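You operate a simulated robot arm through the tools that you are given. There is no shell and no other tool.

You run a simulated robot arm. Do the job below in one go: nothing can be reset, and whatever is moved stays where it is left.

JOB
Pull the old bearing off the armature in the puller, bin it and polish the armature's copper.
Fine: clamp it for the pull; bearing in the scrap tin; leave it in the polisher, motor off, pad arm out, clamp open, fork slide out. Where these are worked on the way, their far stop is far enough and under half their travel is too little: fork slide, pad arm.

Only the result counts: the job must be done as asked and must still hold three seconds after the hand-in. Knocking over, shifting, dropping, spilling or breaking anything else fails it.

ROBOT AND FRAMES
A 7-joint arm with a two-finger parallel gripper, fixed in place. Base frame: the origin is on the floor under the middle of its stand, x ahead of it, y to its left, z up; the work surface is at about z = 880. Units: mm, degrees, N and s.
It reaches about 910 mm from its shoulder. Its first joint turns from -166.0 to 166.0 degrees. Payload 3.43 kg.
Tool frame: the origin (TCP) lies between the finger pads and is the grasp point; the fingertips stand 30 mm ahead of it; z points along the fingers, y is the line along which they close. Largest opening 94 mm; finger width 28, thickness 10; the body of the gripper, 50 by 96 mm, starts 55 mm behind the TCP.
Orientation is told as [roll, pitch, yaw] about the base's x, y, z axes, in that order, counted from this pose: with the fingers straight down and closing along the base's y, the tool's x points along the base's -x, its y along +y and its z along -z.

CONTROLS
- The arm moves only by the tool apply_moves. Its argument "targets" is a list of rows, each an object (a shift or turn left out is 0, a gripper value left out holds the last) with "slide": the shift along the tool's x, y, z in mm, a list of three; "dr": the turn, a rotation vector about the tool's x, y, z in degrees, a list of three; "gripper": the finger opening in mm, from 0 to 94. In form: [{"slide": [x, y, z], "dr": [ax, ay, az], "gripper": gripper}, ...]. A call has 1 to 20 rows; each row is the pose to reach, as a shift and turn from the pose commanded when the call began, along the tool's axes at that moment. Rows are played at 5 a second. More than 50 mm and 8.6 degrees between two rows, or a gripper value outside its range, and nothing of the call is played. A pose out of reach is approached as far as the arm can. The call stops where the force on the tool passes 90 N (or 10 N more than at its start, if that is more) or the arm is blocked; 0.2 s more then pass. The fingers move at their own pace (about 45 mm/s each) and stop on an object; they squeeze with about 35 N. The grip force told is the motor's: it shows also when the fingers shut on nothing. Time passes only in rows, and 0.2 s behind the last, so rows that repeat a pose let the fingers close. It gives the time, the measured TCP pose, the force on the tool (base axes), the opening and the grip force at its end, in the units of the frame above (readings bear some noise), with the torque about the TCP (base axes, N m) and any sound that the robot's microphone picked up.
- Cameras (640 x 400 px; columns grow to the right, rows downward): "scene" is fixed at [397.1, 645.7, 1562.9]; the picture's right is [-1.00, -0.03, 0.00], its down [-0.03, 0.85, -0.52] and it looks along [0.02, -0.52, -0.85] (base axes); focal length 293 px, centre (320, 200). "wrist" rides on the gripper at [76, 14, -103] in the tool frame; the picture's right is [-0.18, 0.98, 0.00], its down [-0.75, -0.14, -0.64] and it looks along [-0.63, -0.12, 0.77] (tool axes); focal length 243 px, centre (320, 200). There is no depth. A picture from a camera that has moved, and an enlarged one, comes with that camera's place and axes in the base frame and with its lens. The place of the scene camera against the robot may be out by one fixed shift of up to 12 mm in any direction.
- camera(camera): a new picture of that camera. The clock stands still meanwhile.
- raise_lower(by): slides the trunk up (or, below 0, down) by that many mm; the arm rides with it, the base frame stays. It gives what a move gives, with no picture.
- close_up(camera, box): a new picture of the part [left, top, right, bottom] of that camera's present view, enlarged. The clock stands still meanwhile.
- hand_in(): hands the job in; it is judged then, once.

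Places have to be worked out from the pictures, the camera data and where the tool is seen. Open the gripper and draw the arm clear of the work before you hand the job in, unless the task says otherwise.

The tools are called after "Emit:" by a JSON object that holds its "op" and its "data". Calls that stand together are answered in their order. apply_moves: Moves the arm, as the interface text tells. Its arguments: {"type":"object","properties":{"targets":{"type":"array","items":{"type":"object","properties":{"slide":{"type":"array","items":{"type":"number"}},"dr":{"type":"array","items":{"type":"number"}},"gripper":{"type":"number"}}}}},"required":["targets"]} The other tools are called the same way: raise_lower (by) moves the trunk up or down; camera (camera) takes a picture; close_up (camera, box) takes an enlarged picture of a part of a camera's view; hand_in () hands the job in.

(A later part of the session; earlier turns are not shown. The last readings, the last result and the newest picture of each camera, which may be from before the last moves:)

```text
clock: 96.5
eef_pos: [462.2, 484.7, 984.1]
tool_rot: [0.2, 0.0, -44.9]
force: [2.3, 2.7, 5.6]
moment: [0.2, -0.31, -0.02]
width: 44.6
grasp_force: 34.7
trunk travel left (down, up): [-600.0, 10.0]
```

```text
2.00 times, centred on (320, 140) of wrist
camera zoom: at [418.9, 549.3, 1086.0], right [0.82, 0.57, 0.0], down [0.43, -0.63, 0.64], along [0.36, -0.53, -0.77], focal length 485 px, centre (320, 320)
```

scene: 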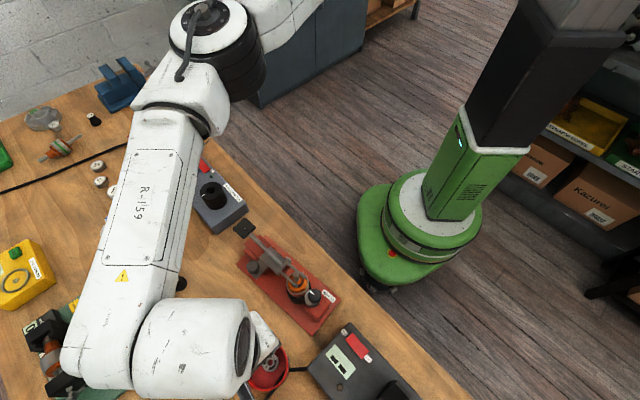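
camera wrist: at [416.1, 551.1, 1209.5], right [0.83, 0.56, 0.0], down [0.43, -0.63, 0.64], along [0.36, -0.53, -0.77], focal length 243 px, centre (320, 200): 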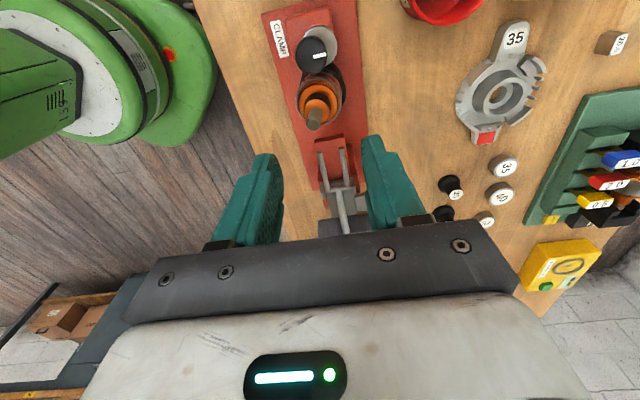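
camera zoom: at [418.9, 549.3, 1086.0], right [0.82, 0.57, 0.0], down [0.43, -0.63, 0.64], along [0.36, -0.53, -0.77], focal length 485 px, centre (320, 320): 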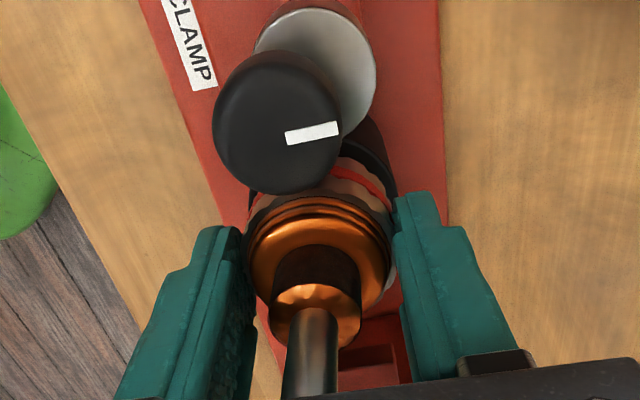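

Stack gripped at 44.6 mm and the shaft is upright. I lift it straight up slowly.

Emit:
{"op": "apply_moves", "data": {"targets": [{"slide": [0, 0, -8]}, {"slide": [0, 0, -16]}, {"slide": [0, 0, -26]}, {"slide": [0, 0, -38]}, {"slide": [0, 0, -52]}, {"slide": [0, 0, -68]}, {"slide": [0, 0, -85]}, {"slide": [0, 0, -105]}, {"slide": [0, 0, -125]}, {"slide": [0, 0, -140]}, {"slide": [0, 0, -140]}]}}

Emit:
{"op": "camera", "data": {"camera": "wrist"}}

Emit:
{"op": "camera", "data": {"camera": "scene"}}

```text
clock: 98.9
eef_pos: [460.4, 485.4, 1125.6]
tool_rot: [0.0, 0.0, -44.9]
force: [-0.7, -0.1, -5.2]
moment: [0.0, 0.03, 0.0]
width: 44.4
grasp_force: 35.3
trunk travel left (down, up): [-600.0, 10.0]
```

```text
taken
camera wrist: at [415.9, 549.9, 1227.0], right [0.82, 0.57, 0.0], down [0.43, -0.63, 0.64], along [0.36, -0.53, -0.77], focal length 243 px, centre (320, 200)
```

wrist: 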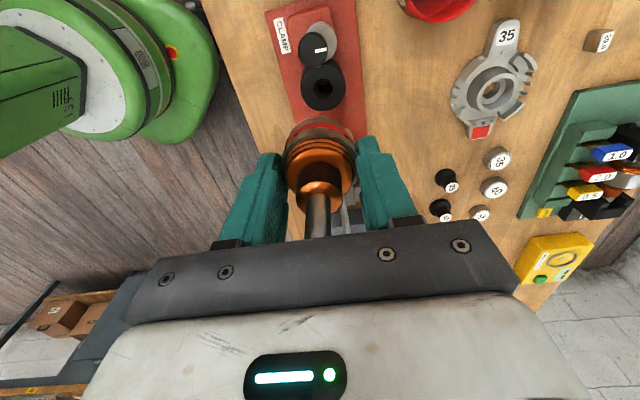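

```text
taken
```

scene: 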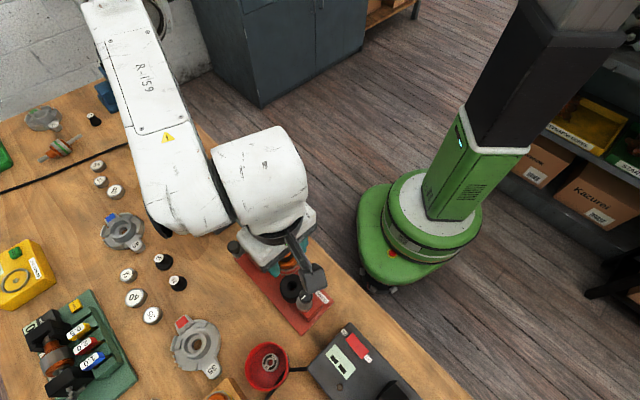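

The armature is out (≈5 N). I raise it to clear the lever and carry it along the bench to above the polisher chuck at about (672, 277).

Emit:
{"op": "apply_moves", "data": {"targets": [{"slide": [0, 0, -30]}, {"slide": [0, 0, -65]}, {"slide": [-30, 0, -65]}, {"slide": [-60, 0.5, -65]}, {"slide": [-90, 0.8, -65]}, {"slide": [-120, 1, -65]}, {"slide": [-150, 1.2, -65]}, {"slide": [-180, 1.5, -65]}, {"slide": [-210, 1.8, -65]}, {"slide": [-240, 2, -65]}, {"slide": [-270, 2.2, -65]}, {"slide": [-297, 2.5, -65]}, {"slide": [-297, 2.5, -65]}]}}

Emit:
{"op": "camera", "data": {"camera": "wrist"}}

Emit:
{"op": "camera", "data": {"camera": "scene"}}

```text
clock: 101.7
eef_pos: [673.2, 273.2, 1188.9]
tool_rot: [0.0, 0.0, -44.9]
force: [0.0, -0.1, -5.2]
moment: [0.02, -0.02, 0.0]
width: 44.3
grasp_force: 35.3
trunk travel left (down, up): [-600.0, 10.0]
```

```text
taken
camera wrist: at [628.9, 338.9, 1291.3], right [0.82, 0.57, 0.0], down [0.43, -0.63, 0.64], along [0.36, -0.53, -0.77], focal length 243 px, centre (320, 200)
```

wrist: 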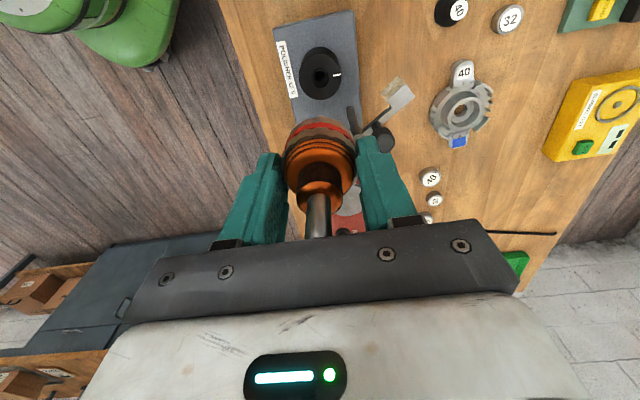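

```text
taken
```

scene: 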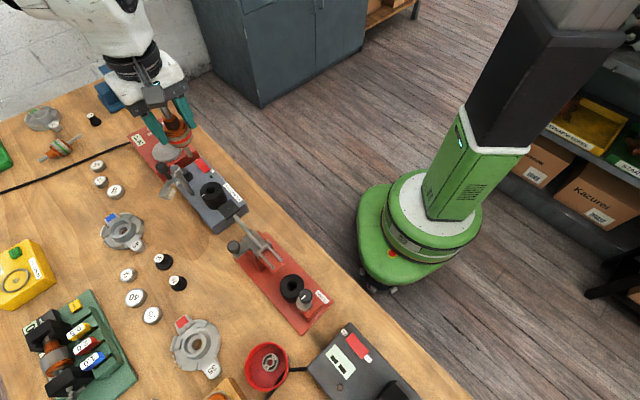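

I look closely at the chuck in the wrist view and at the armature's underside in the scene view.

Emit:
{"op": "close_up", "data": {"camera": "wrist", "box": [270, 20, 420, 140]}}

Emit:
{"op": "close_up", "data": {"camera": "scene", "box": [120, 80, 260, 220]}}

```text
3.33 times, centred on (345, 80) of wrist
camera zoom: at [628.9, 338.9, 1291.3], right [0.82, 0.57, 0.0], down [0.43, -0.63, 0.64], along [0.36, -0.53, -0.77], focal length 809 px, centre (237, 600)
```

zoom: 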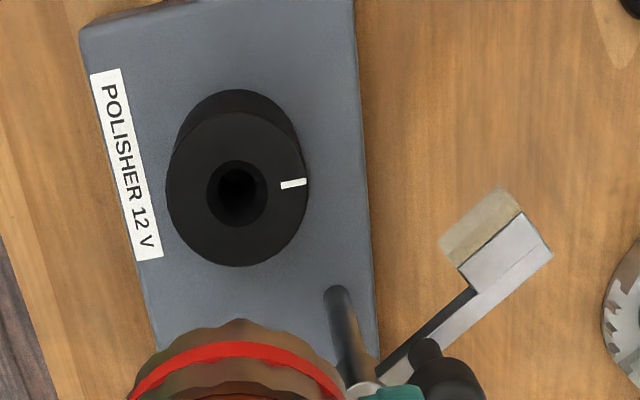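

```text
2.86 times, centred on (190, 150) of scene
camera zoom: at [397.1, 645.7, 1562.9], right [-1.0, -0.03, 0.0], down [-0.03, 0.85, -0.52], along [0.02, -0.52, -0.85], focal length 836 px, centre (691, 343)
```

zoom: 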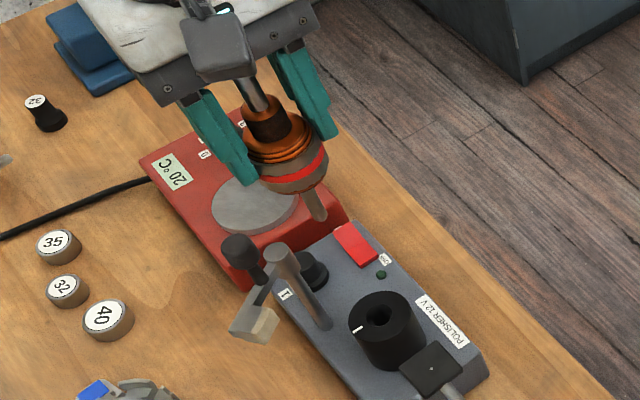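

The bore (≈22 mm) is at about (671.5, 277.7, 974) and the lower shaft is thin, so there is ample play. I shift 4.4/2.0 mm and descend part-way, then check.

Emit:
{"op": "apply_moves", "data": {"targets": [{"slide": [2, 1, 20]}, {"slide": [4.4, 2, 45]}, {"slide": [4.4, 2, 70]}, {"slide": [4.4, 2, 95]}, {"slide": [4.4, 2, 110]}, {"slide": [4.4, 2, 110]}]}}

Emit:
{"op": "close_up", "data": {"camera": "wrist", "box": [230, 20, 420, 180]}}

Emit:
{"op": "close_up", "data": {"camera": "scene", "box": [140, 120, 260, 220]}}

```text
clock: 103.1
eef_pos: [670.1, 280.7, 1079.8]
tool_rot: [0.0, -0.1, -44.9]
force: [0.0, 0.0, -5.6]
moment: [0.06, 0.01, -0.01]
width: 44.2
grasp_force: 34.8
trunk travel left (down, up): [-600.0, 10.0]
```

```text
2.50 times, centred on (325, 100) of wrist
camera zoom: at [627.3, 346.4, 1181.8], right [0.82, 0.57, 0.0], down [0.43, -0.63, 0.64], along [0.36, -0.53, -0.77], focal length 606 px, centre (308, 450)
```

zoom: 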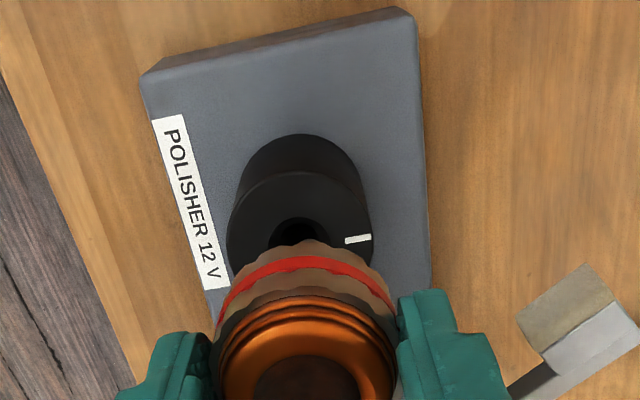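

```text
4.00 times, centred on (200, 170) of scene
camera zoom: at [397.1, 645.7, 1562.9], right [-1.0, -0.03, 0.0], down [-0.03, 0.85, -0.52], along [0.02, -0.52, -0.85], focal length 1171 px, centre (800, 320)
```

zoom: 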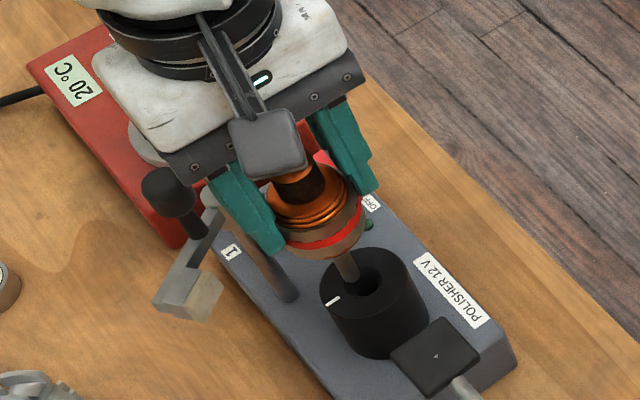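

The chuck centre by both cameras is ≈ (668.5, 279.6). I enlarge the scene view to see the shaft end against the bore.

Emit:
{"op": "close_up", "data": {"camera": "scene", "box": [190, 165, 240, 215]}}

Emit:
{"op": "close_up", "data": {"camera": "wrist", "box": [280, 60, 360, 140]}}

```text
8.00 times, centred on (215, 190) of scene
camera zoom: at [397.1, 645.7, 1562.9], right [-1.0, -0.03, 0.0], down [-0.03, 0.85, -0.52], along [0.02, -0.52, -0.85], focal length 2342 px, centre (1160, 280)
```

zoom: 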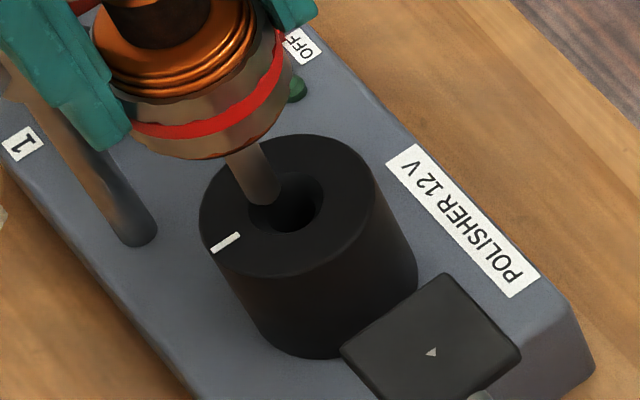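

```text
5.00 times, centred on (320, 100) of wrist
camera zoom: at [627.3, 346.4, 1181.8], right [0.82, 0.57, 0.0], down [0.43, -0.63, 0.64], along [0.36, -0.53, -0.77], focal length 1213 px, centre (320, 700)
```

zoom: 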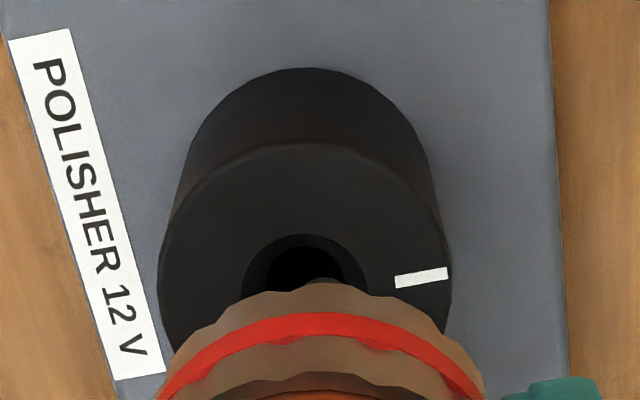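

The shaft end appears a few mm toward +n of the bore centre. I shift −4.5 mm in n and −1.5 mm in e, lower 6 mm and check again.

Emit:
{"op": "apply_moves", "data": {"targets": [{"slide": [-0.8, -2.3, 0]}, {"slide": [-1.5, -4.5, 0]}, {"slide": [-1.5, -4.5, 0]}]}}

Emit:
{"op": "close_up", "data": {"camera": "scene", "box": [190, 165, 240, 215]}}

Emit:
{"op": "close_up", "data": {"camera": "wrist", "box": [280, 60, 360, 140]}}

```text
clock: 103.9
eef_pos: [669.2, 277.2, 1079.6]
tool_rot: [0.0, 0.0, -44.9]
force: [-0.3, -0.4, -5.0]
moment: [-0.01, -0.04, 0.01]
width: 44.2
grasp_force: 34.8
trunk travel left (down, up): [-600.0, 10.0]
```

```text
8.00 times, centred on (215, 190) of scene
camera zoom: at [397.1, 645.7, 1562.9], right [-1.0, -0.03, 0.0], down [-0.03, 0.85, -0.52], along [0.02, -0.52, -0.85], focal length 2342 px, centre (1160, 280)
```

zoom: 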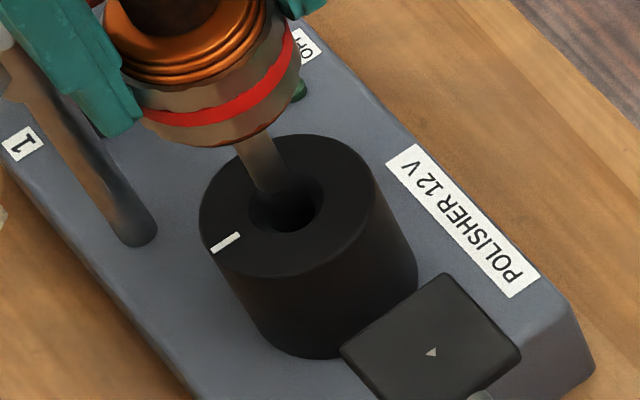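

```text
5.00 times, centred on (320, 100) of wrist
camera zoom: at [625.8, 342.1, 1181.4], right [0.82, 0.57, 0.0], down [0.43, -0.63, 0.64], along [0.36, -0.53, -0.77], focal length 1213 px, centre (320, 700)
```

zoom: 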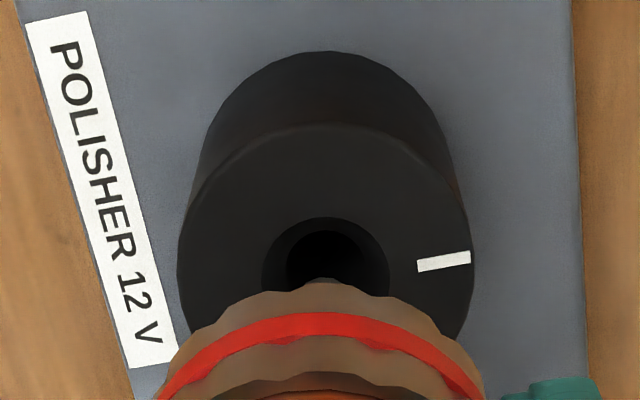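

Wrist view shows the chuck within ~1 mm of the tool axis. I lower slowly in short calls, watching the vertical force.

Emit:
{"op": "apply_moves", "data": {"targets": [{"slide": [0, 0, 3]}, {"slide": [0, 0, 6]}, {"slide": [0, 0, 9]}, {"slide": [0, 0, 12]}, {"slide": [0, 0, 12]}]}}

Emit:
{"op": "close_up", "data": {"camera": "scene", "box": [190, 165, 240, 215]}}

```text
clock: 105.1
eef_pos: [670.1, 276.1, 1067.1]
tool_rot: [-0.1, -0.1, -44.9]
force: [0.2, 1.1, -6.1]
moment: [-0.02, 0.02, -0.01]
width: 44.4
grasp_force: 35.2
trunk travel left (down, up): [-600.0, 10.0]
```

```text
8.00 times, centred on (215, 190) of scene
camera zoom: at [397.1, 645.7, 1562.9], right [-1.0, -0.03, 0.0], down [-0.03, 0.85, -0.52], along [0.02, -0.52, -0.85], focal length 2342 px, centre (1160, 280)
```

zoom: 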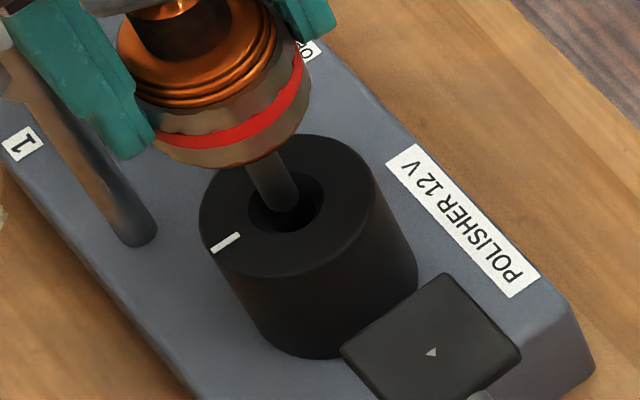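

The shaft end is at the bore mouth, no contact. I keep lowering.

Emit:
{"op": "apply_moves", "data": {"targets": [{"slide": [0, 0, 4]}, {"slide": [0, 0, 8]}, {"slide": [0, 0, 12]}, {"slide": [0, 0, 16]}, {"slide": [0, 0, 20]}, {"slide": [0, 0, 20]}]}}

Emit:
{"op": "close_up", "data": {"camera": "scene", "box": [190, 165, 240, 215]}}

```text
clock: 106.5
eef_pos: [671.0, 276.5, 1048.1]
tool_rot: [-0.1, 0.1, -44.9]
force: [-0.7, -1.0, -5.2]
moment: [-0.03, -0.01, -0.03]
width: 44.4
grasp_force: 35.0
trunk travel left (down, up): [-600.0, 10.0]
```

```text
8.00 times, centred on (215, 190) of scene
camera zoom: at [397.1, 645.7, 1562.9], right [-1.0, -0.03, 0.0], down [-0.03, 0.85, -0.52], along [0.02, -0.52, -0.85], focal length 2342 px, centre (1160, 280)
```

zoom: 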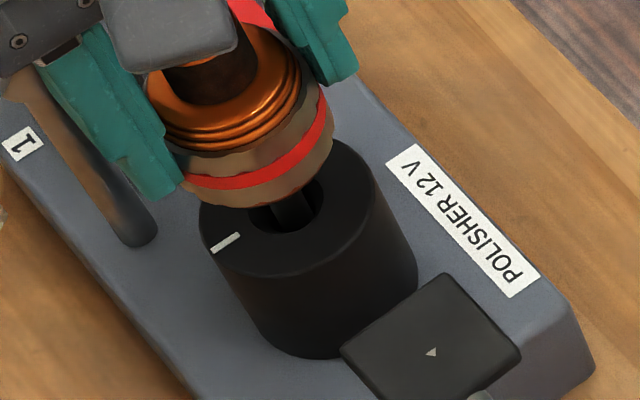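

The shaft is inside the bore. I go on down until the weight is taken by the chuck.

Emit:
{"op": "apply_moves", "data": {"targets": [{"slide": [0, 0, 4]}, {"slide": [0, 0, 8]}, {"slide": [0, 0, 12]}, {"slide": [0, 0, 16]}, {"slide": [0, 0, 16]}]}}

Emit:
{"op": "close_up", "data": {"camera": "scene", "box": [190, 165, 240, 215]}}

```text
clock: 107.7
eef_pos: [669.6, 275.9, 1032.0]
tool_rot: [0.1, -0.1, -44.8]
force: [0.6, 0.4, -6.1]
moment: [0.0, -0.04, -0.02]
width: 44.1
grasp_force: 35.1
trunk travel left (down, up): [-600.0, 10.0]
```

```text
8.00 times, centred on (215, 190) of scene
camera zoom: at [397.1, 645.7, 1562.9], right [-1.0, -0.03, 0.0], down [-0.03, 0.85, -0.52], along [0.02, -0.52, -0.85], focal length 2342 px, centre (1160, 280)
```

zoom: 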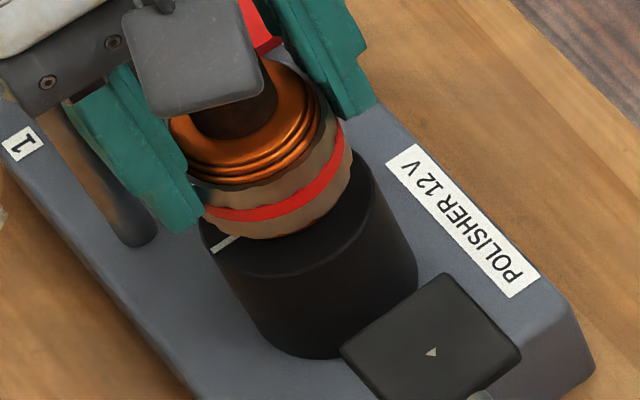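

Emit:
{"op": "apply_moves", "data": {"targets": [{"slide": [0, 0, 2]}, {"slide": [0, 0, 4]}, {"slide": [0, 0, 6]}, {"slide": [0, 0, 7]}, {"slide": [0, 0, 7]}]}}

Emit:
{"op": "close_up", "data": {"camera": "scene", "box": [190, 165, 240, 215]}}

```text
clock: 108.9
eef_pos: [669.4, 276.9, 1023.5]
tool_rot: [0.0, 0.0, -44.8]
force: [0.2, -1.3, -0.2]
moment: [-0.09, 0.05, 0.01]
width: 44.2
grasp_force: 35.0
trunk travel left (down, up): [-600.0, 10.0]
```

```text
8.00 times, centred on (215, 190) of scene
camera zoom: at [397.1, 645.7, 1562.9], right [-1.0, -0.03, 0.0], down [-0.03, 0.85, -0.52], along [0.02, -0.52, -0.85], focal length 2342 px, centre (1160, 280)
```

zoom: 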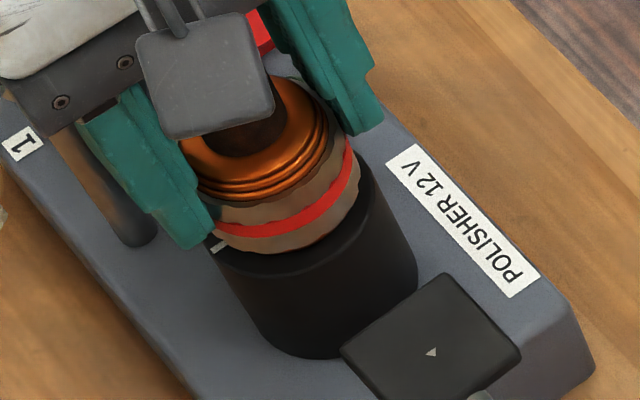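

The weight is now on the chuck (force went from −6 to 0 N). I press 2 mm more to make sure it is seated.

Emit:
{"op": "apply_moves", "data": {"targets": [{"slide": [0, 0, 1]}, {"slide": [0, 0, 2]}, {"slide": [0, 0, 2]}]}}

```text
clock: 109.7
eef_pos: [669.5, 276.7, 1023.9]
tool_rot: [0.0, -0.1, -44.9]
force: [-1.5, -2.9, 21.9]
moment: [-0.46, 0.02, -0.02]
width: 44.1
grasp_force: 35.0
trunk travel left (down, up): [-600.0, 10.0]
```

Seated firmly (22 N). I relax, open, and rise straight up.

Emit:
{"op": "apply_moves", "data": {"targets": [{"slide": [0, 0, -2]}, {"slide": [0, 0, -2], "gripper": 58}, {"slide": [0, 0, -2], "gripper": 58}, {"slide": [0, 0, -2], "gripper": 58}, {"slide": [0, 0, -20], "gripper": 58}, {"slide": [0, 0, -50], "gripper": 58}, {"slide": [0, 0, -90], "gripper": 58}, {"slide": [0, 0, -130], "gripper": 58}, {"slide": [0, 0, -165], "gripper": 58}, {"slide": [0, 0, -165], "gripper": 58}]}}

Emit:
{"op": "camera", "data": {"camera": "wrist"}}

Emit:
{"op": "camera", "data": {"camera": "scene"}}

Emit:
{"op": "close_up", "data": {"camera": "scene", "box": [140, 120, 260, 220]}}

```text
clock: 111.9
eef_pos: [670.0, 278.2, 1187.7]
tool_rot: [0.0, 0.0, -44.9]
force: [-0.2, 0.0, -0.3]
moment: [0.02, -0.01, -0.01]
width: 57.9
grasp_force: 0.1
trunk travel left (down, up): [-600.0, 10.0]
```

```text
taken
camera wrist: at [625.6, 341.9, 1290.8], right [0.82, 0.57, 0.0], down [0.43, -0.63, 0.64], along [0.36, -0.53, -0.77], focal length 243 px, centre (320, 200)
```

wrist: 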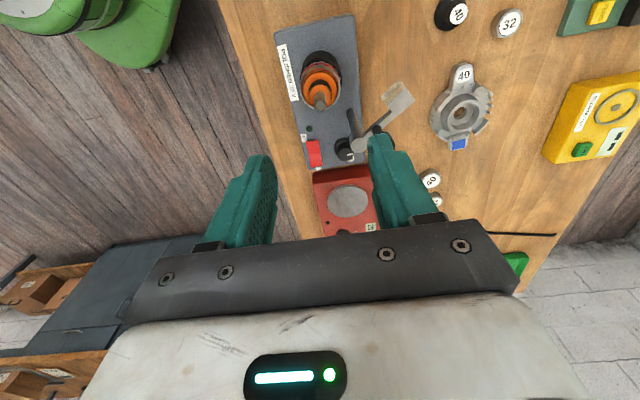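

```text
taken
```

scene: 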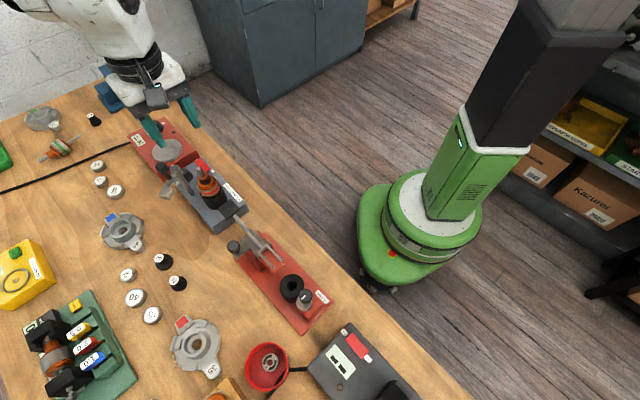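

```text
4.00 times, centred on (200, 170) of scene
camera zoom: at [397.1, 645.7, 1562.9], right [-1.0, -0.03, 0.0], down [-0.03, 0.85, -0.52], along [0.02, -0.52, -0.85], focal length 1171 px, centre (800, 320)
```

zoom: 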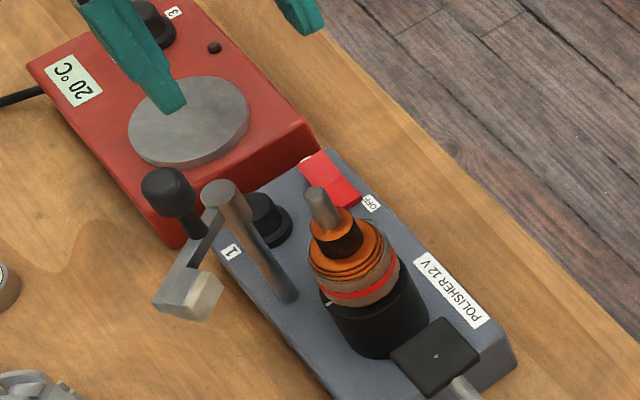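

The armature stands in the chuck. I check its seating and look at the polisher controls up close.

Emit:
{"op": "close_up", "data": {"camera": "wrist", "box": [270, 20, 430, 180]}}

Emit:
{"op": "close_up", "data": {"camera": "wrist", "box": [290, 110, 370, 190]}}

```text
2.50 times, centred on (350, 100) of wrist
camera zoom: at [625.6, 341.9, 1290.8], right [0.82, 0.57, 0.0], down [0.43, -0.63, 0.64], along [0.36, -0.53, -0.77], focal length 606 px, centre (245, 450)
```

zoom: 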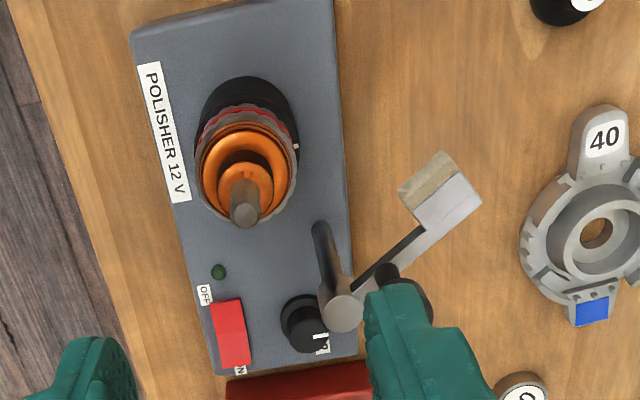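

```text
5.00 times, centred on (330, 150) of wrist
camera zoom: at [625.6, 341.9, 1290.8], right [0.82, 0.57, 0.0], down [0.43, -0.63, 0.64], along [0.36, -0.53, -0.77], focal length 1213 px, centre (270, 450)
```

zoom: 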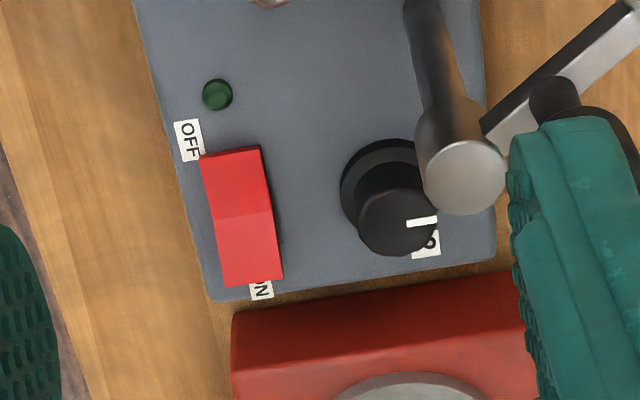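

Armature is seated. Next the pad arm: its handle is at about (750, 280, top ≈ 1075), pivot post ≈ (740, 258). I move above the handle with yaw −90 so the open fingers can cage it, and look.

Emit:
{"op": "apply_moves", "data": {"targets": [{"slide": [-9, 9, 0], "dr": [0, 0, 7.5], "gripper": 60}, {"slide": [-18, 18, 0], "dr": [0, 0, 15], "gripper": 60}, {"slide": [-26, 27, 0], "dr": [0, 0, 22.5]}, {"slide": [-35, 36, 0], "dr": [0, 0, 30]}, {"slide": [-44, 45, 10], "dr": [0, 0, 37.5]}, {"slide": [-52.4, 53.7, 25], "dr": [0, 0, 45]}, {"slide": [-52.4, 53.7, 37], "dr": [0, 0, 45]}, {"slide": [-52.4, 53.7, 37], "dr": [0, 0, 45]}]}}

Emit:
{"op": "camera", "data": {"camera": "wrist"}}

Emit:
{"op": "close_up", "data": {"camera": "wrist", "box": [240, 20, 400, 180]}}

Emit:
{"op": "close_up", "data": {"camera": "scene", "box": [120, 100, 280, 220]}}

```text
clock: 113.7
eef_pos: [744.0, 275.7, 1149.8]
tool_rot: [0.0, 0.0, -89.9]
force: [-0.4, -0.8, -0.5]
moment: [-0.01, 0.0, 0.0]
width: 59.8
grasp_force: 0.2
trunk travel left (down, up): [-600.0, 10.0]
```

```text
taken
camera wrist: at [758.2, 353.2, 1251.7], right [0.98, -0.18, 0.0], down [-0.14, -0.75, 0.64], along [-0.12, -0.63, -0.77], focal length 243 px, centre (320, 200)
```

wrist: 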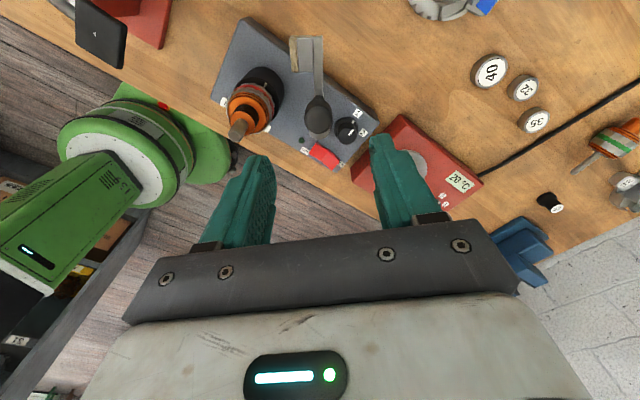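

```text
2.50 times, centred on (320, 100) of wrist
camera zoom: at [758.2, 353.2, 1251.7], right [0.98, -0.18, 0.0], down [-0.14, -0.75, 0.64], along [-0.12, -0.63, -0.77], focal length 606 px, centre (320, 450)
```

zoom: 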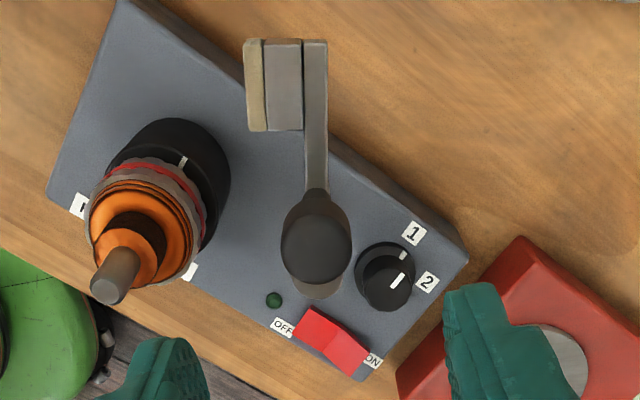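

```text
3.33 times, centred on (200, 160) of scene
camera zoom: at [397.1, 645.7, 1562.9], right [-1.0, -0.03, 0.0], down [-0.03, 0.85, -0.52], along [0.02, -0.52, -0.85], focal length 976 px, centre (720, 333)
```

zoom: 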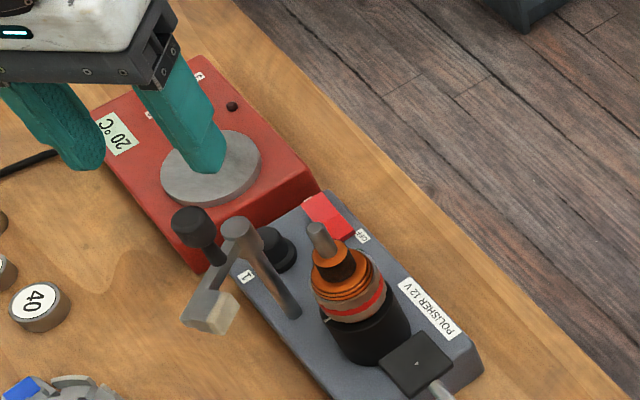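

Clear top view: speed knob at 1, rocker OFF/ON, pad arm pointing +y with the handle at ≈ (745, 282). I lower the open fingers around the handle (tips at z ≈ 1050) and narrow to a loose cage.

Emit:
{"op": "apply_moves", "data": {"targets": [{"slide": [4.3, 1.5, 15], "gripper": 46}, {"slide": [4.3, 1.5, 30], "gripper": 46}, {"slide": [4.3, 1.5, 45], "gripper": 46}, {"slide": [4.3, 1.5, 60], "gripper": 46}, {"slide": [4.3, 1.5, 69], "gripper": 46}, {"slide": [4.3, 1.5, 69], "gripper": 31}, {"slide": [4.3, 1.5, 69], "gripper": 31}]}}

Emit:
{"op": "close_up", "data": {"camera": "wrist", "box": [200, 40, 420, 240]}}

Emit:
{"op": "close_up", "data": {"camera": "scene", "box": [120, 120, 260, 230]}}

```text
clock: 115.3
eef_pos: [746.7, 281.1, 1080.8]
tool_rot: [0.1, -0.1, -89.8]
force: [-0.9, 0.3, 0.2]
moment: [-0.03, 0.04, -0.03]
width: 31.2
grasp_force: 0.0
trunk travel left (down, up): [-600.0, 10.0]
```

```text
2.00 times, centred on (310, 140) of wrist
camera zoom: at [761.1, 358.5, 1183.4], right [0.98, -0.18, 0.0], down [-0.14, -0.75, 0.64], along [-0.12, -0.63, -0.77], focal length 485 px, centre (340, 320)
```

zoom: 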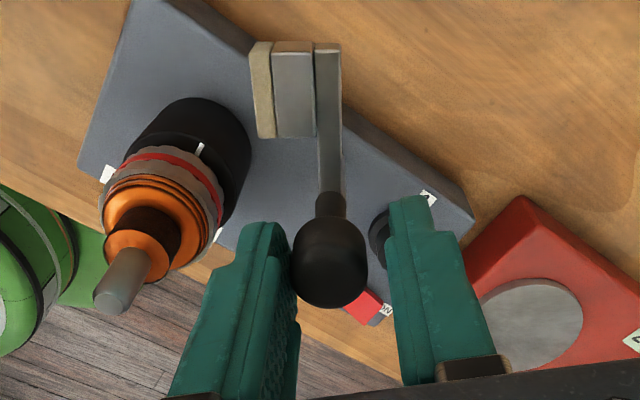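

```text
3.64 times, centred on (190, 175) of scene
camera zoom: at [397.1, 645.7, 1562.9], right [-1.0, -0.03, 0.0], down [-0.03, 0.85, -0.52], along [0.02, -0.52, -0.85], focal length 1065 px, centre (793, 291)
```

zoom: 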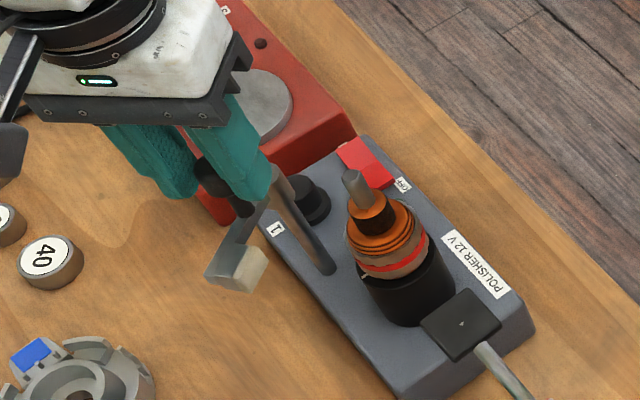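

The handle is caged. I swing the pad arm in by moving −x (tool −y) in small steps.

Emit:
{"op": "apply_moves", "data": {"targets": [{"slide": [0, -5, 0]}, {"slide": [0, -10, 0]}, {"slide": [0, -15, 0]}, {"slide": [0, -20, 0]}, {"slide": [0, -20, 0]}]}}

Emit:
{"op": "close_up", "data": {"camera": "wrist", "box": [200, 40, 420, 240]}}

Emit:
{"op": "close_up", "data": {"camera": "scene", "box": [120, 120, 260, 230]}}

```text
clock: 116.5
eef_pos: [724.9, 281.3, 1080.4]
tool_rot: [-0.1, -0.1, -89.9]
force: [0.1, 0.3, 0.7]
moment: [-0.04, -0.03, -0.03]
width: 31.0
grasp_force: 0.1
trunk travel left (down, up): [-600.0, 10.0]
```

```text
2.00 times, centred on (310, 140) of wrist
camera zoom: at [739.4, 359.0, 1183.0], right [0.98, -0.18, 0.0], down [-0.14, -0.75, 0.64], along [-0.12, -0.63, -0.77], focal length 485 px, centre (340, 320)
```

zoom: 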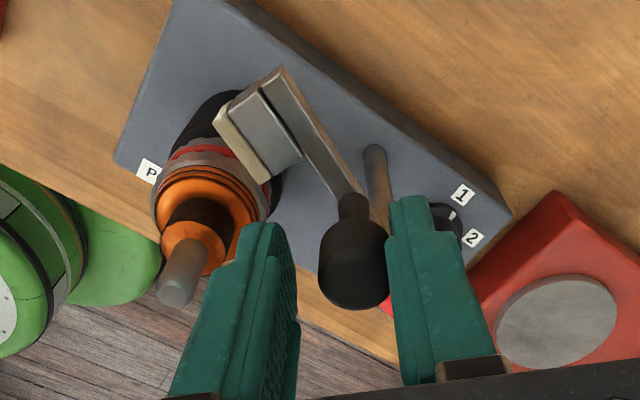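

```text
3.64 times, centred on (190, 175) of scene
camera zoom: at [397.1, 645.7, 1562.9], right [-1.0, -0.03, 0.0], down [-0.03, 0.85, -0.52], along [0.02, -0.52, -0.85], focal length 1065 px, centre (793, 291)
```

zoom: 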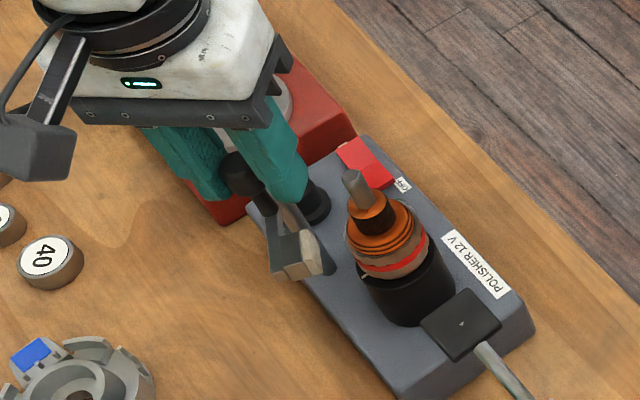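

The pad is nearing the commutator. I go on in 3 mm steps, watching the force.

Emit:
{"op": "apply_moves", "data": {"targets": [{"slide": [0, -3, 0]}, {"slide": [0, -6, 0]}, {"slide": [0, -8, 0]}, {"slide": [0, -8, 0]}]}}

Emit:
{"op": "close_up", "data": {"camera": "wrist", "box": [200, 40, 420, 240]}}

Emit:
{"op": "close_up", "data": {"camera": "scene", "box": [120, 120, 260, 230]}}

```text
clock: 117.5
eef_pos: [717.6, 282.4, 1080.5]
tool_rot: [0.1, 0.0, -89.9]
force: [0.5, 0.3, -0.3]
moment: [0.01, 0.0, 0.03]
width: 30.8
grasp_force: 0.1
trunk travel left (down, up): [-600.0, 10.0]
```

```text
2.00 times, centred on (310, 140) of wrist
camera zoom: at [731.8, 359.1, 1183.2], right [0.98, -0.18, 0.0], down [-0.14, -0.75, 0.64], along [-0.12, -0.63, -0.77], focal length 485 px, centre (340, 320)
```

zoom: 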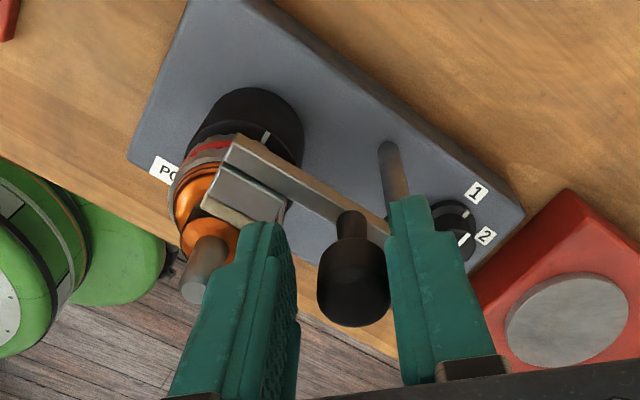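

```text
3.64 times, centred on (190, 175) of scene
camera zoom: at [397.1, 645.7, 1562.9], right [-1.0, -0.03, 0.0], down [-0.03, 0.85, -0.52], along [0.02, -0.52, -0.85], focal length 1065 px, centre (793, 291)
```

zoom: 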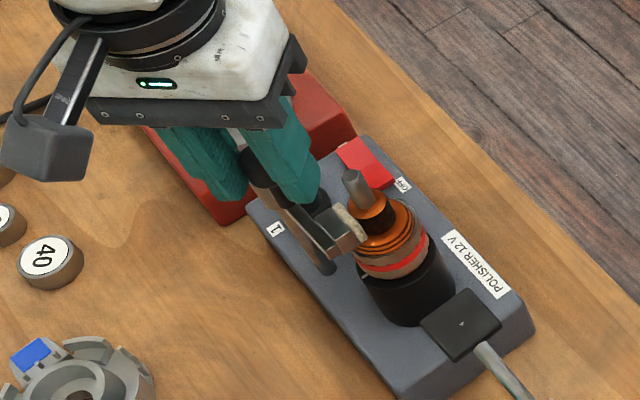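

The pad is practically at the commutator. I push 2–3 mm more to bring it into contact.

Emit:
{"op": "apply_moves", "data": {"targets": [{"slide": [0, -1, 0]}, {"slide": [0, -2, 0]}, {"slide": [0, -3, 0]}, {"slide": [0, -3, 0]}]}}

Emit:
{"op": "close_up", "data": {"camera": "wrist", "box": [200, 40, 420, 240]}}

Emit:
{"op": "close_up", "data": {"camera": "scene", "box": [180, 150, 240, 210]}}

```text
clock: 118.5
eef_pos: [716.4, 280.4, 1080.6]
tool_rot: [0.1, 0.0, -89.9]
force: [1.4, 1.1, 1.1]
moment: [0.03, -0.07, 0.01]
width: 32.7
grasp_force: 1.2
trunk travel left (down, up): [-600.0, 10.0]
```

```text
2.00 times, centred on (310, 140) of wrist
camera zoom: at [729.3, 358.9, 1183.3], right [0.98, -0.18, 0.0], down [-0.14, -0.75, 0.64], along [-0.12, -0.63, -0.77], focal length 485 px, centre (340, 320)
```

zoom: 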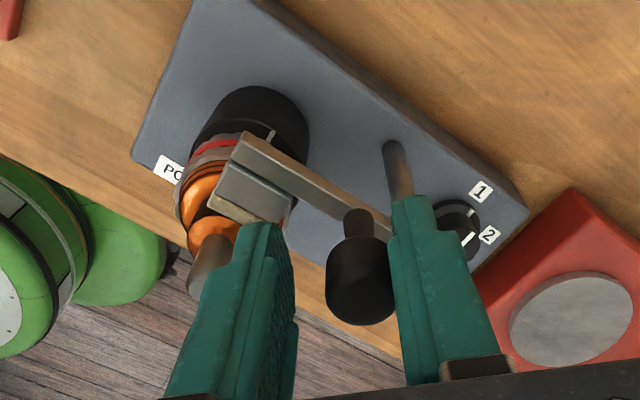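

```text
6.67 times, centred on (210, 180) of scene
camera zoom: at [397.1, 645.7, 1562.9], right [-1.0, -0.03, 0.0], down [-0.03, 0.85, -0.52], along [0.02, -0.52, -0.85], focal length 1952 px, centre (1053, 333)
```

zoom: 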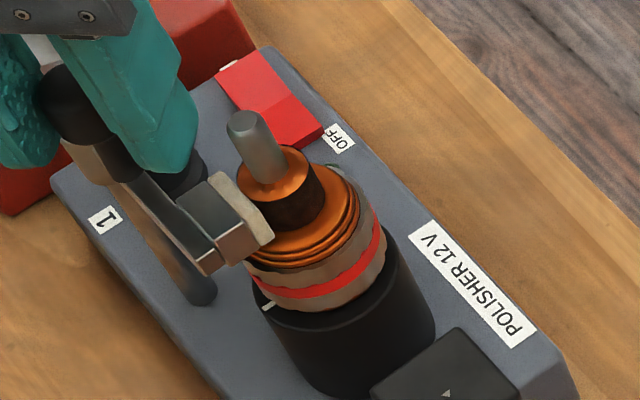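

The handle is starting to resist (fingers being spread slightly). I push another 2 mm to see if this is the contact.

Emit:
{"op": "apply_moves", "data": {"targets": [{"slide": [0, -1, 0], "gripper": 30}, {"slide": [0, -2, 0], "gripper": 30}, {"slide": [0, -3, 0], "gripper": 30}, {"slide": [0, -3, 0], "gripper": 30}]}}

Emit:
{"op": "close_up", "data": {"camera": "scene", "box": [180, 150, 240, 210]}}

```text
clock: 119.5
eef_pos: [712.7, 282.3, 1080.4]
tool_rot: [0.1, -0.1, -90.0]
force: [10.0, -3.1, 3.5]
moment: [-0.01, -0.19, 0.01]
width: 36.4
grasp_force: 5.4
trunk travel left (down, up): [-600.0, 10.0]
```

```text
6.67 times, centred on (210, 180) of scene
camera zoom: at [397.1, 645.7, 1562.9], right [-1.0, -0.03, 0.0], down [-0.03, 0.85, -0.52], along [0.02, -0.52, -0.85], focal length 1952 px, centre (1053, 333)
```

zoom: 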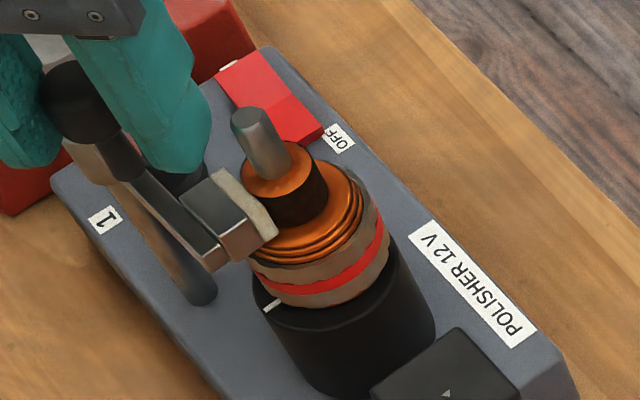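

Contact: 10 N at the handle with the pad against the copper. I relieve, centre the cage and rise, leaving the arm in.

Emit:
{"op": "apply_moves", "data": {"targets": [{"slide": [0, 2, 0], "gripper": 36}, {"slide": [0, 5, 0], "gripper": 36}, {"slide": [0, 5, 0], "gripper": 36}, {"slide": [0, 5, -30], "gripper": 36}, {"slide": [0, 5, -70], "gripper": 36}, {"slide": [0, 5, -110], "gripper": 36}, {"slide": [0, 5, -110], "gripper": 36}]}}

Emit:
{"op": "close_up", "data": {"camera": "wrist", "box": [200, 0, 440, 180]}}

Emit:
{"op": "close_up", "data": {"camera": "scene", "box": [140, 120, 260, 220]}}

```text
clock: 121.1
eef_pos: [719.7, 282.3, 1191.2]
tool_rot: [0.0, -0.1, -89.9]
force: [-0.1, 0.2, 0.1]
moment: [0.02, -0.02, -0.03]
width: 36.0
grasp_force: 0.0
trunk travel left (down, up): [-600.0, 10.0]
```

```text
2.22 times, centred on (320, 90) of wrist
camera zoom: at [733.3, 359.6, 1293.4], right [0.98, -0.18, 0.0], down [-0.14, -0.75, 0.64], along [-0.12, -0.63, -0.77], focal length 539 px, centre (320, 444)
```

zoom: 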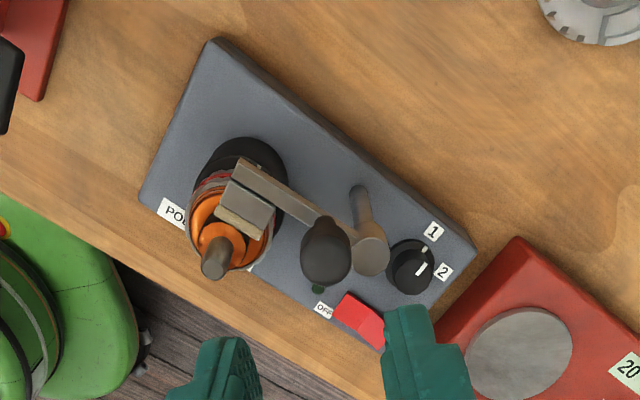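

```text
4.00 times, centred on (200, 170) of scene
camera zoom: at [397.1, 645.7, 1562.9], right [-1.0, -0.03, 0.0], down [-0.03, 0.85, -0.52], along [0.02, -0.52, -0.85], focal length 1171 px, centre (800, 320)
```

zoom: 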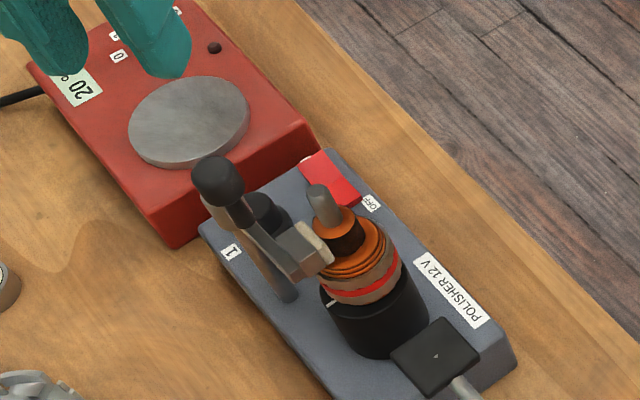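

Pad arm stays in contact. Now the rocker (centre ≈ (728, 178), ON end toward the heater). I go above its ON half with closed fingers.

Emit:
{"op": "apply_moves", "data": {"targets": [{"slide": [-40, 7, 0], "gripper": 0}, {"slide": [-80, 14, 0], "gripper": 0}, {"slide": [-115, 20.3, 0], "gripper": 0}, {"slide": [-115, 20.3, 40]}, {"slide": [-115, 20.3, 80]}, {"slide": [-115, 20.3, 120]}, {"slide": [-115, 20.3, 155]}, {"slide": [-115, 20.3, 180]}, {"slide": [-115, 20.3, 180]}]}}

Emit:
{"op": "camera", "data": {"camera": "wrist"}}

Emit:
{"op": "close_up", "data": {"camera": "wrist", "box": [220, 60, 420, 220]}}

Emit:
{"op": "close_up", "data": {"camera": "scene", "box": [140, 100, 260, 200]}}

```text
clock: 123.1
eef_pos: [738.8, 167.4, 1010.5]
tool_rot: [0.1, 0.0, -89.9]
force: [0.2, 0.7, -0.3]
moment: [0.01, 0.03, -0.01]
width: 0.0
grasp_force: 32.9
trunk travel left (down, up): [-600.0, 10.0]
```

```text
taken
camera wrist: at [752.7, 244.1, 1112.7], right [0.98, -0.18, 0.0], down [-0.14, -0.75, 0.64], along [-0.12, -0.63, -0.77], focal length 243 px, centre (320, 200)
```

wrist: 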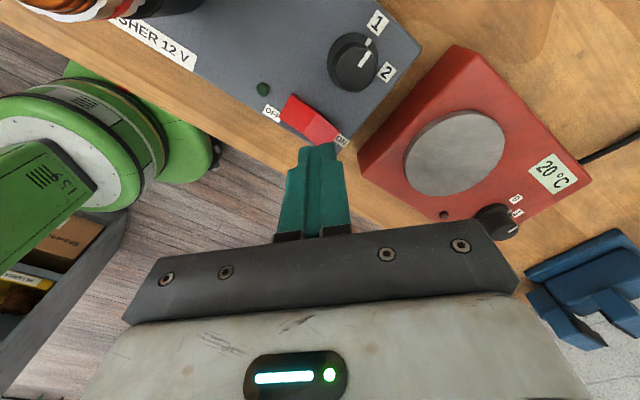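

```text
2.50 times, centred on (320, 140) of wrist
camera zoom: at [752.7, 244.1, 1112.7], right [0.98, -0.18, 0.0], down [-0.14, -0.75, 0.64], along [-0.12, -0.63, -0.77], focal length 606 px, centre (320, 350)
```

zoom: 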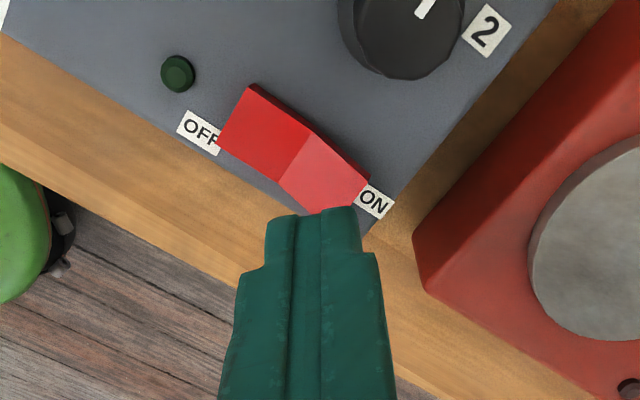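

```text
4.00 times, centred on (200, 150) of scene
camera zoom: at [397.1, 645.7, 1562.9], right [-1.0, -0.03, 0.0], down [-0.03, 0.85, -0.52], along [0.02, -0.52, -0.85], focal length 1171 px, centre (800, 400)
```

zoom: 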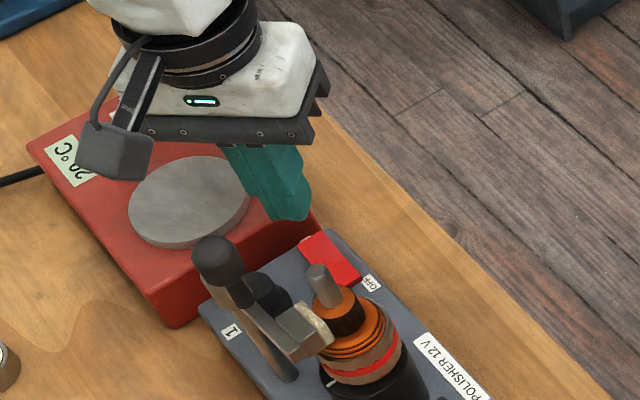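

I see the rocker well: ON facet centre ≈ (742, 169). I adjust a few mm and press down in 2 mm steps.

Emit:
{"op": "apply_moves", "data": {"targets": [{"slide": [1.6, 3.7, 12]}, {"slide": [1.6, 3.7, 24]}, {"slide": [1.6, 3.7, 28]}, {"slide": [1.6, 3.7, 31]}, {"slide": [1.6, 3.7, 33]}, {"slide": [1.6, 3.7, 33]}]}}

Emit:
{"op": "close_up", "data": {"camera": "wrist", "box": [220, 60, 420, 220]}}

```text
clock: 124.5
eef_pos: [741.7, 168.5, 978.0]
tool_rot: [0.1, 0.1, -89.9]
force: [0.3, 0.0, -0.4]
moment: [0.01, 0.0, 0.0]
width: 0.0
grasp_force: 33.0
trunk travel left (down, up): [-600.0, 10.0]
```

```text
2.50 times, centred on (320, 140) of wrist
camera zoom: at [755.6, 246.0, 1081.0], right [0.98, -0.18, 0.0], down [-0.14, -0.75, 0.64], along [-0.12, -0.63, -0.77], focal length 606 px, centre (320, 350)
```

zoom: 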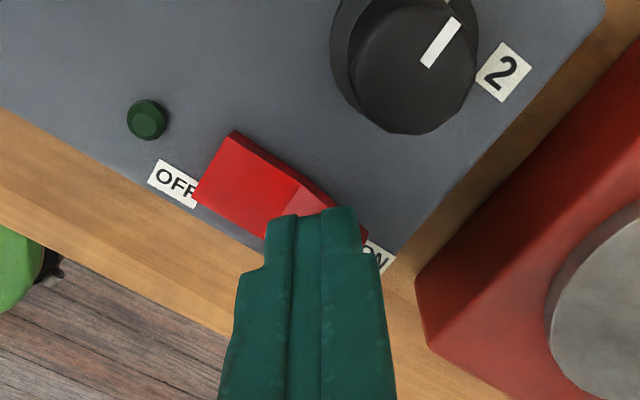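

No contact yet at tip z = 948. I continue pressing in 2 mm steps.

Emit:
{"op": "apply_moves", "data": {"targets": [{"slide": [0, 1.5, 2]}, {"slide": [0, 1.5, 4]}, {"slide": [0, 1.5, 6]}, {"slide": [0, 1.5, 8]}, {"slide": [0, 1.5, 8]}]}}

Emit:
{"op": "close_up", "data": {"camera": "wrist", "box": [220, 60, 420, 220]}}

```text
clock: 125.7
eef_pos: [743.5, 168.6, 972.0]
tool_rot: [0.2, -0.1, -89.8]
force: [0.7, -0.1, 1.3]
moment: [-0.04, -0.06, 0.03]
width: 0.0
grasp_force: 32.6
trunk travel left (down, up): [-600.0, 10.0]
```

```text
2.50 times, centred on (320, 140) of wrist
camera zoom: at [757.4, 245.2, 1073.2], right [0.98, -0.18, 0.0], down [-0.14, -0.75, 0.64], along [-0.12, -0.63, -0.77], focal length 606 px, centre (320, 350)
```

zoom: 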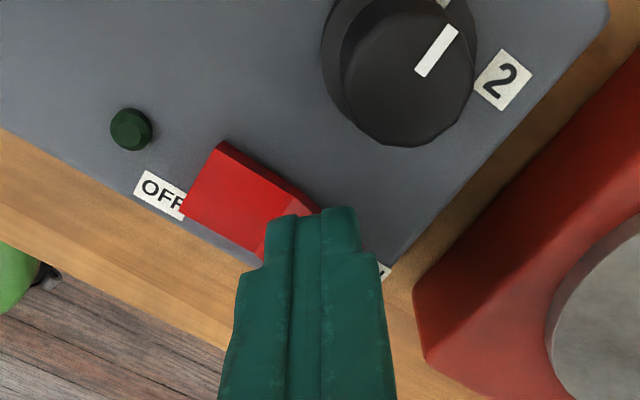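

Emit:
{"op": "apply_moves", "data": {"targets": [{"slide": [0, 0, 1.5]}, {"slide": [0, 0, 3]}, {"slide": [0, 0, 4.5]}, {"slide": [0, 0, 4.5]}]}}

Emit:
{"op": "close_up", "data": {"camera": "wrist", "box": [220, 60, 420, 220]}}

```text
clock: 126.7
eef_pos: [742.7, 167.8, 964.7]
tool_rot: [0.1, 0.0, -89.9]
force: [-0.5, 0.7, 2.1]
moment: [0.03, 0.05, 0.02]
width: 0.1
grasp_force: 33.1
trunk travel left (down, up): [-600.0, 10.0]
```

```text
2.50 times, centred on (320, 140) of wrist
camera zoom: at [757.2, 244.8, 1067.5], right [0.98, -0.18, 0.0], down [-0.14, -0.75, 0.64], along [-0.12, -0.63, -0.77], focal length 606 px, centre (320, 350)
```

zoom: 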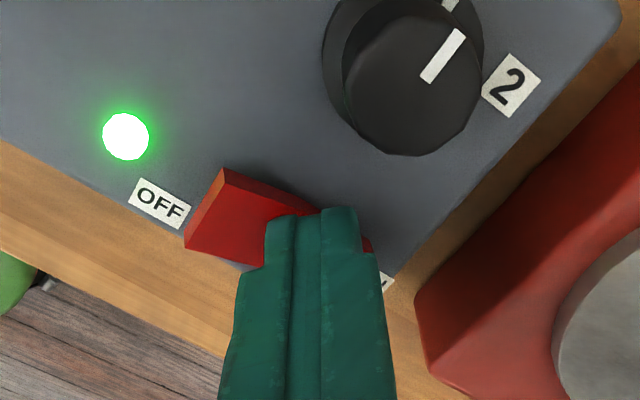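

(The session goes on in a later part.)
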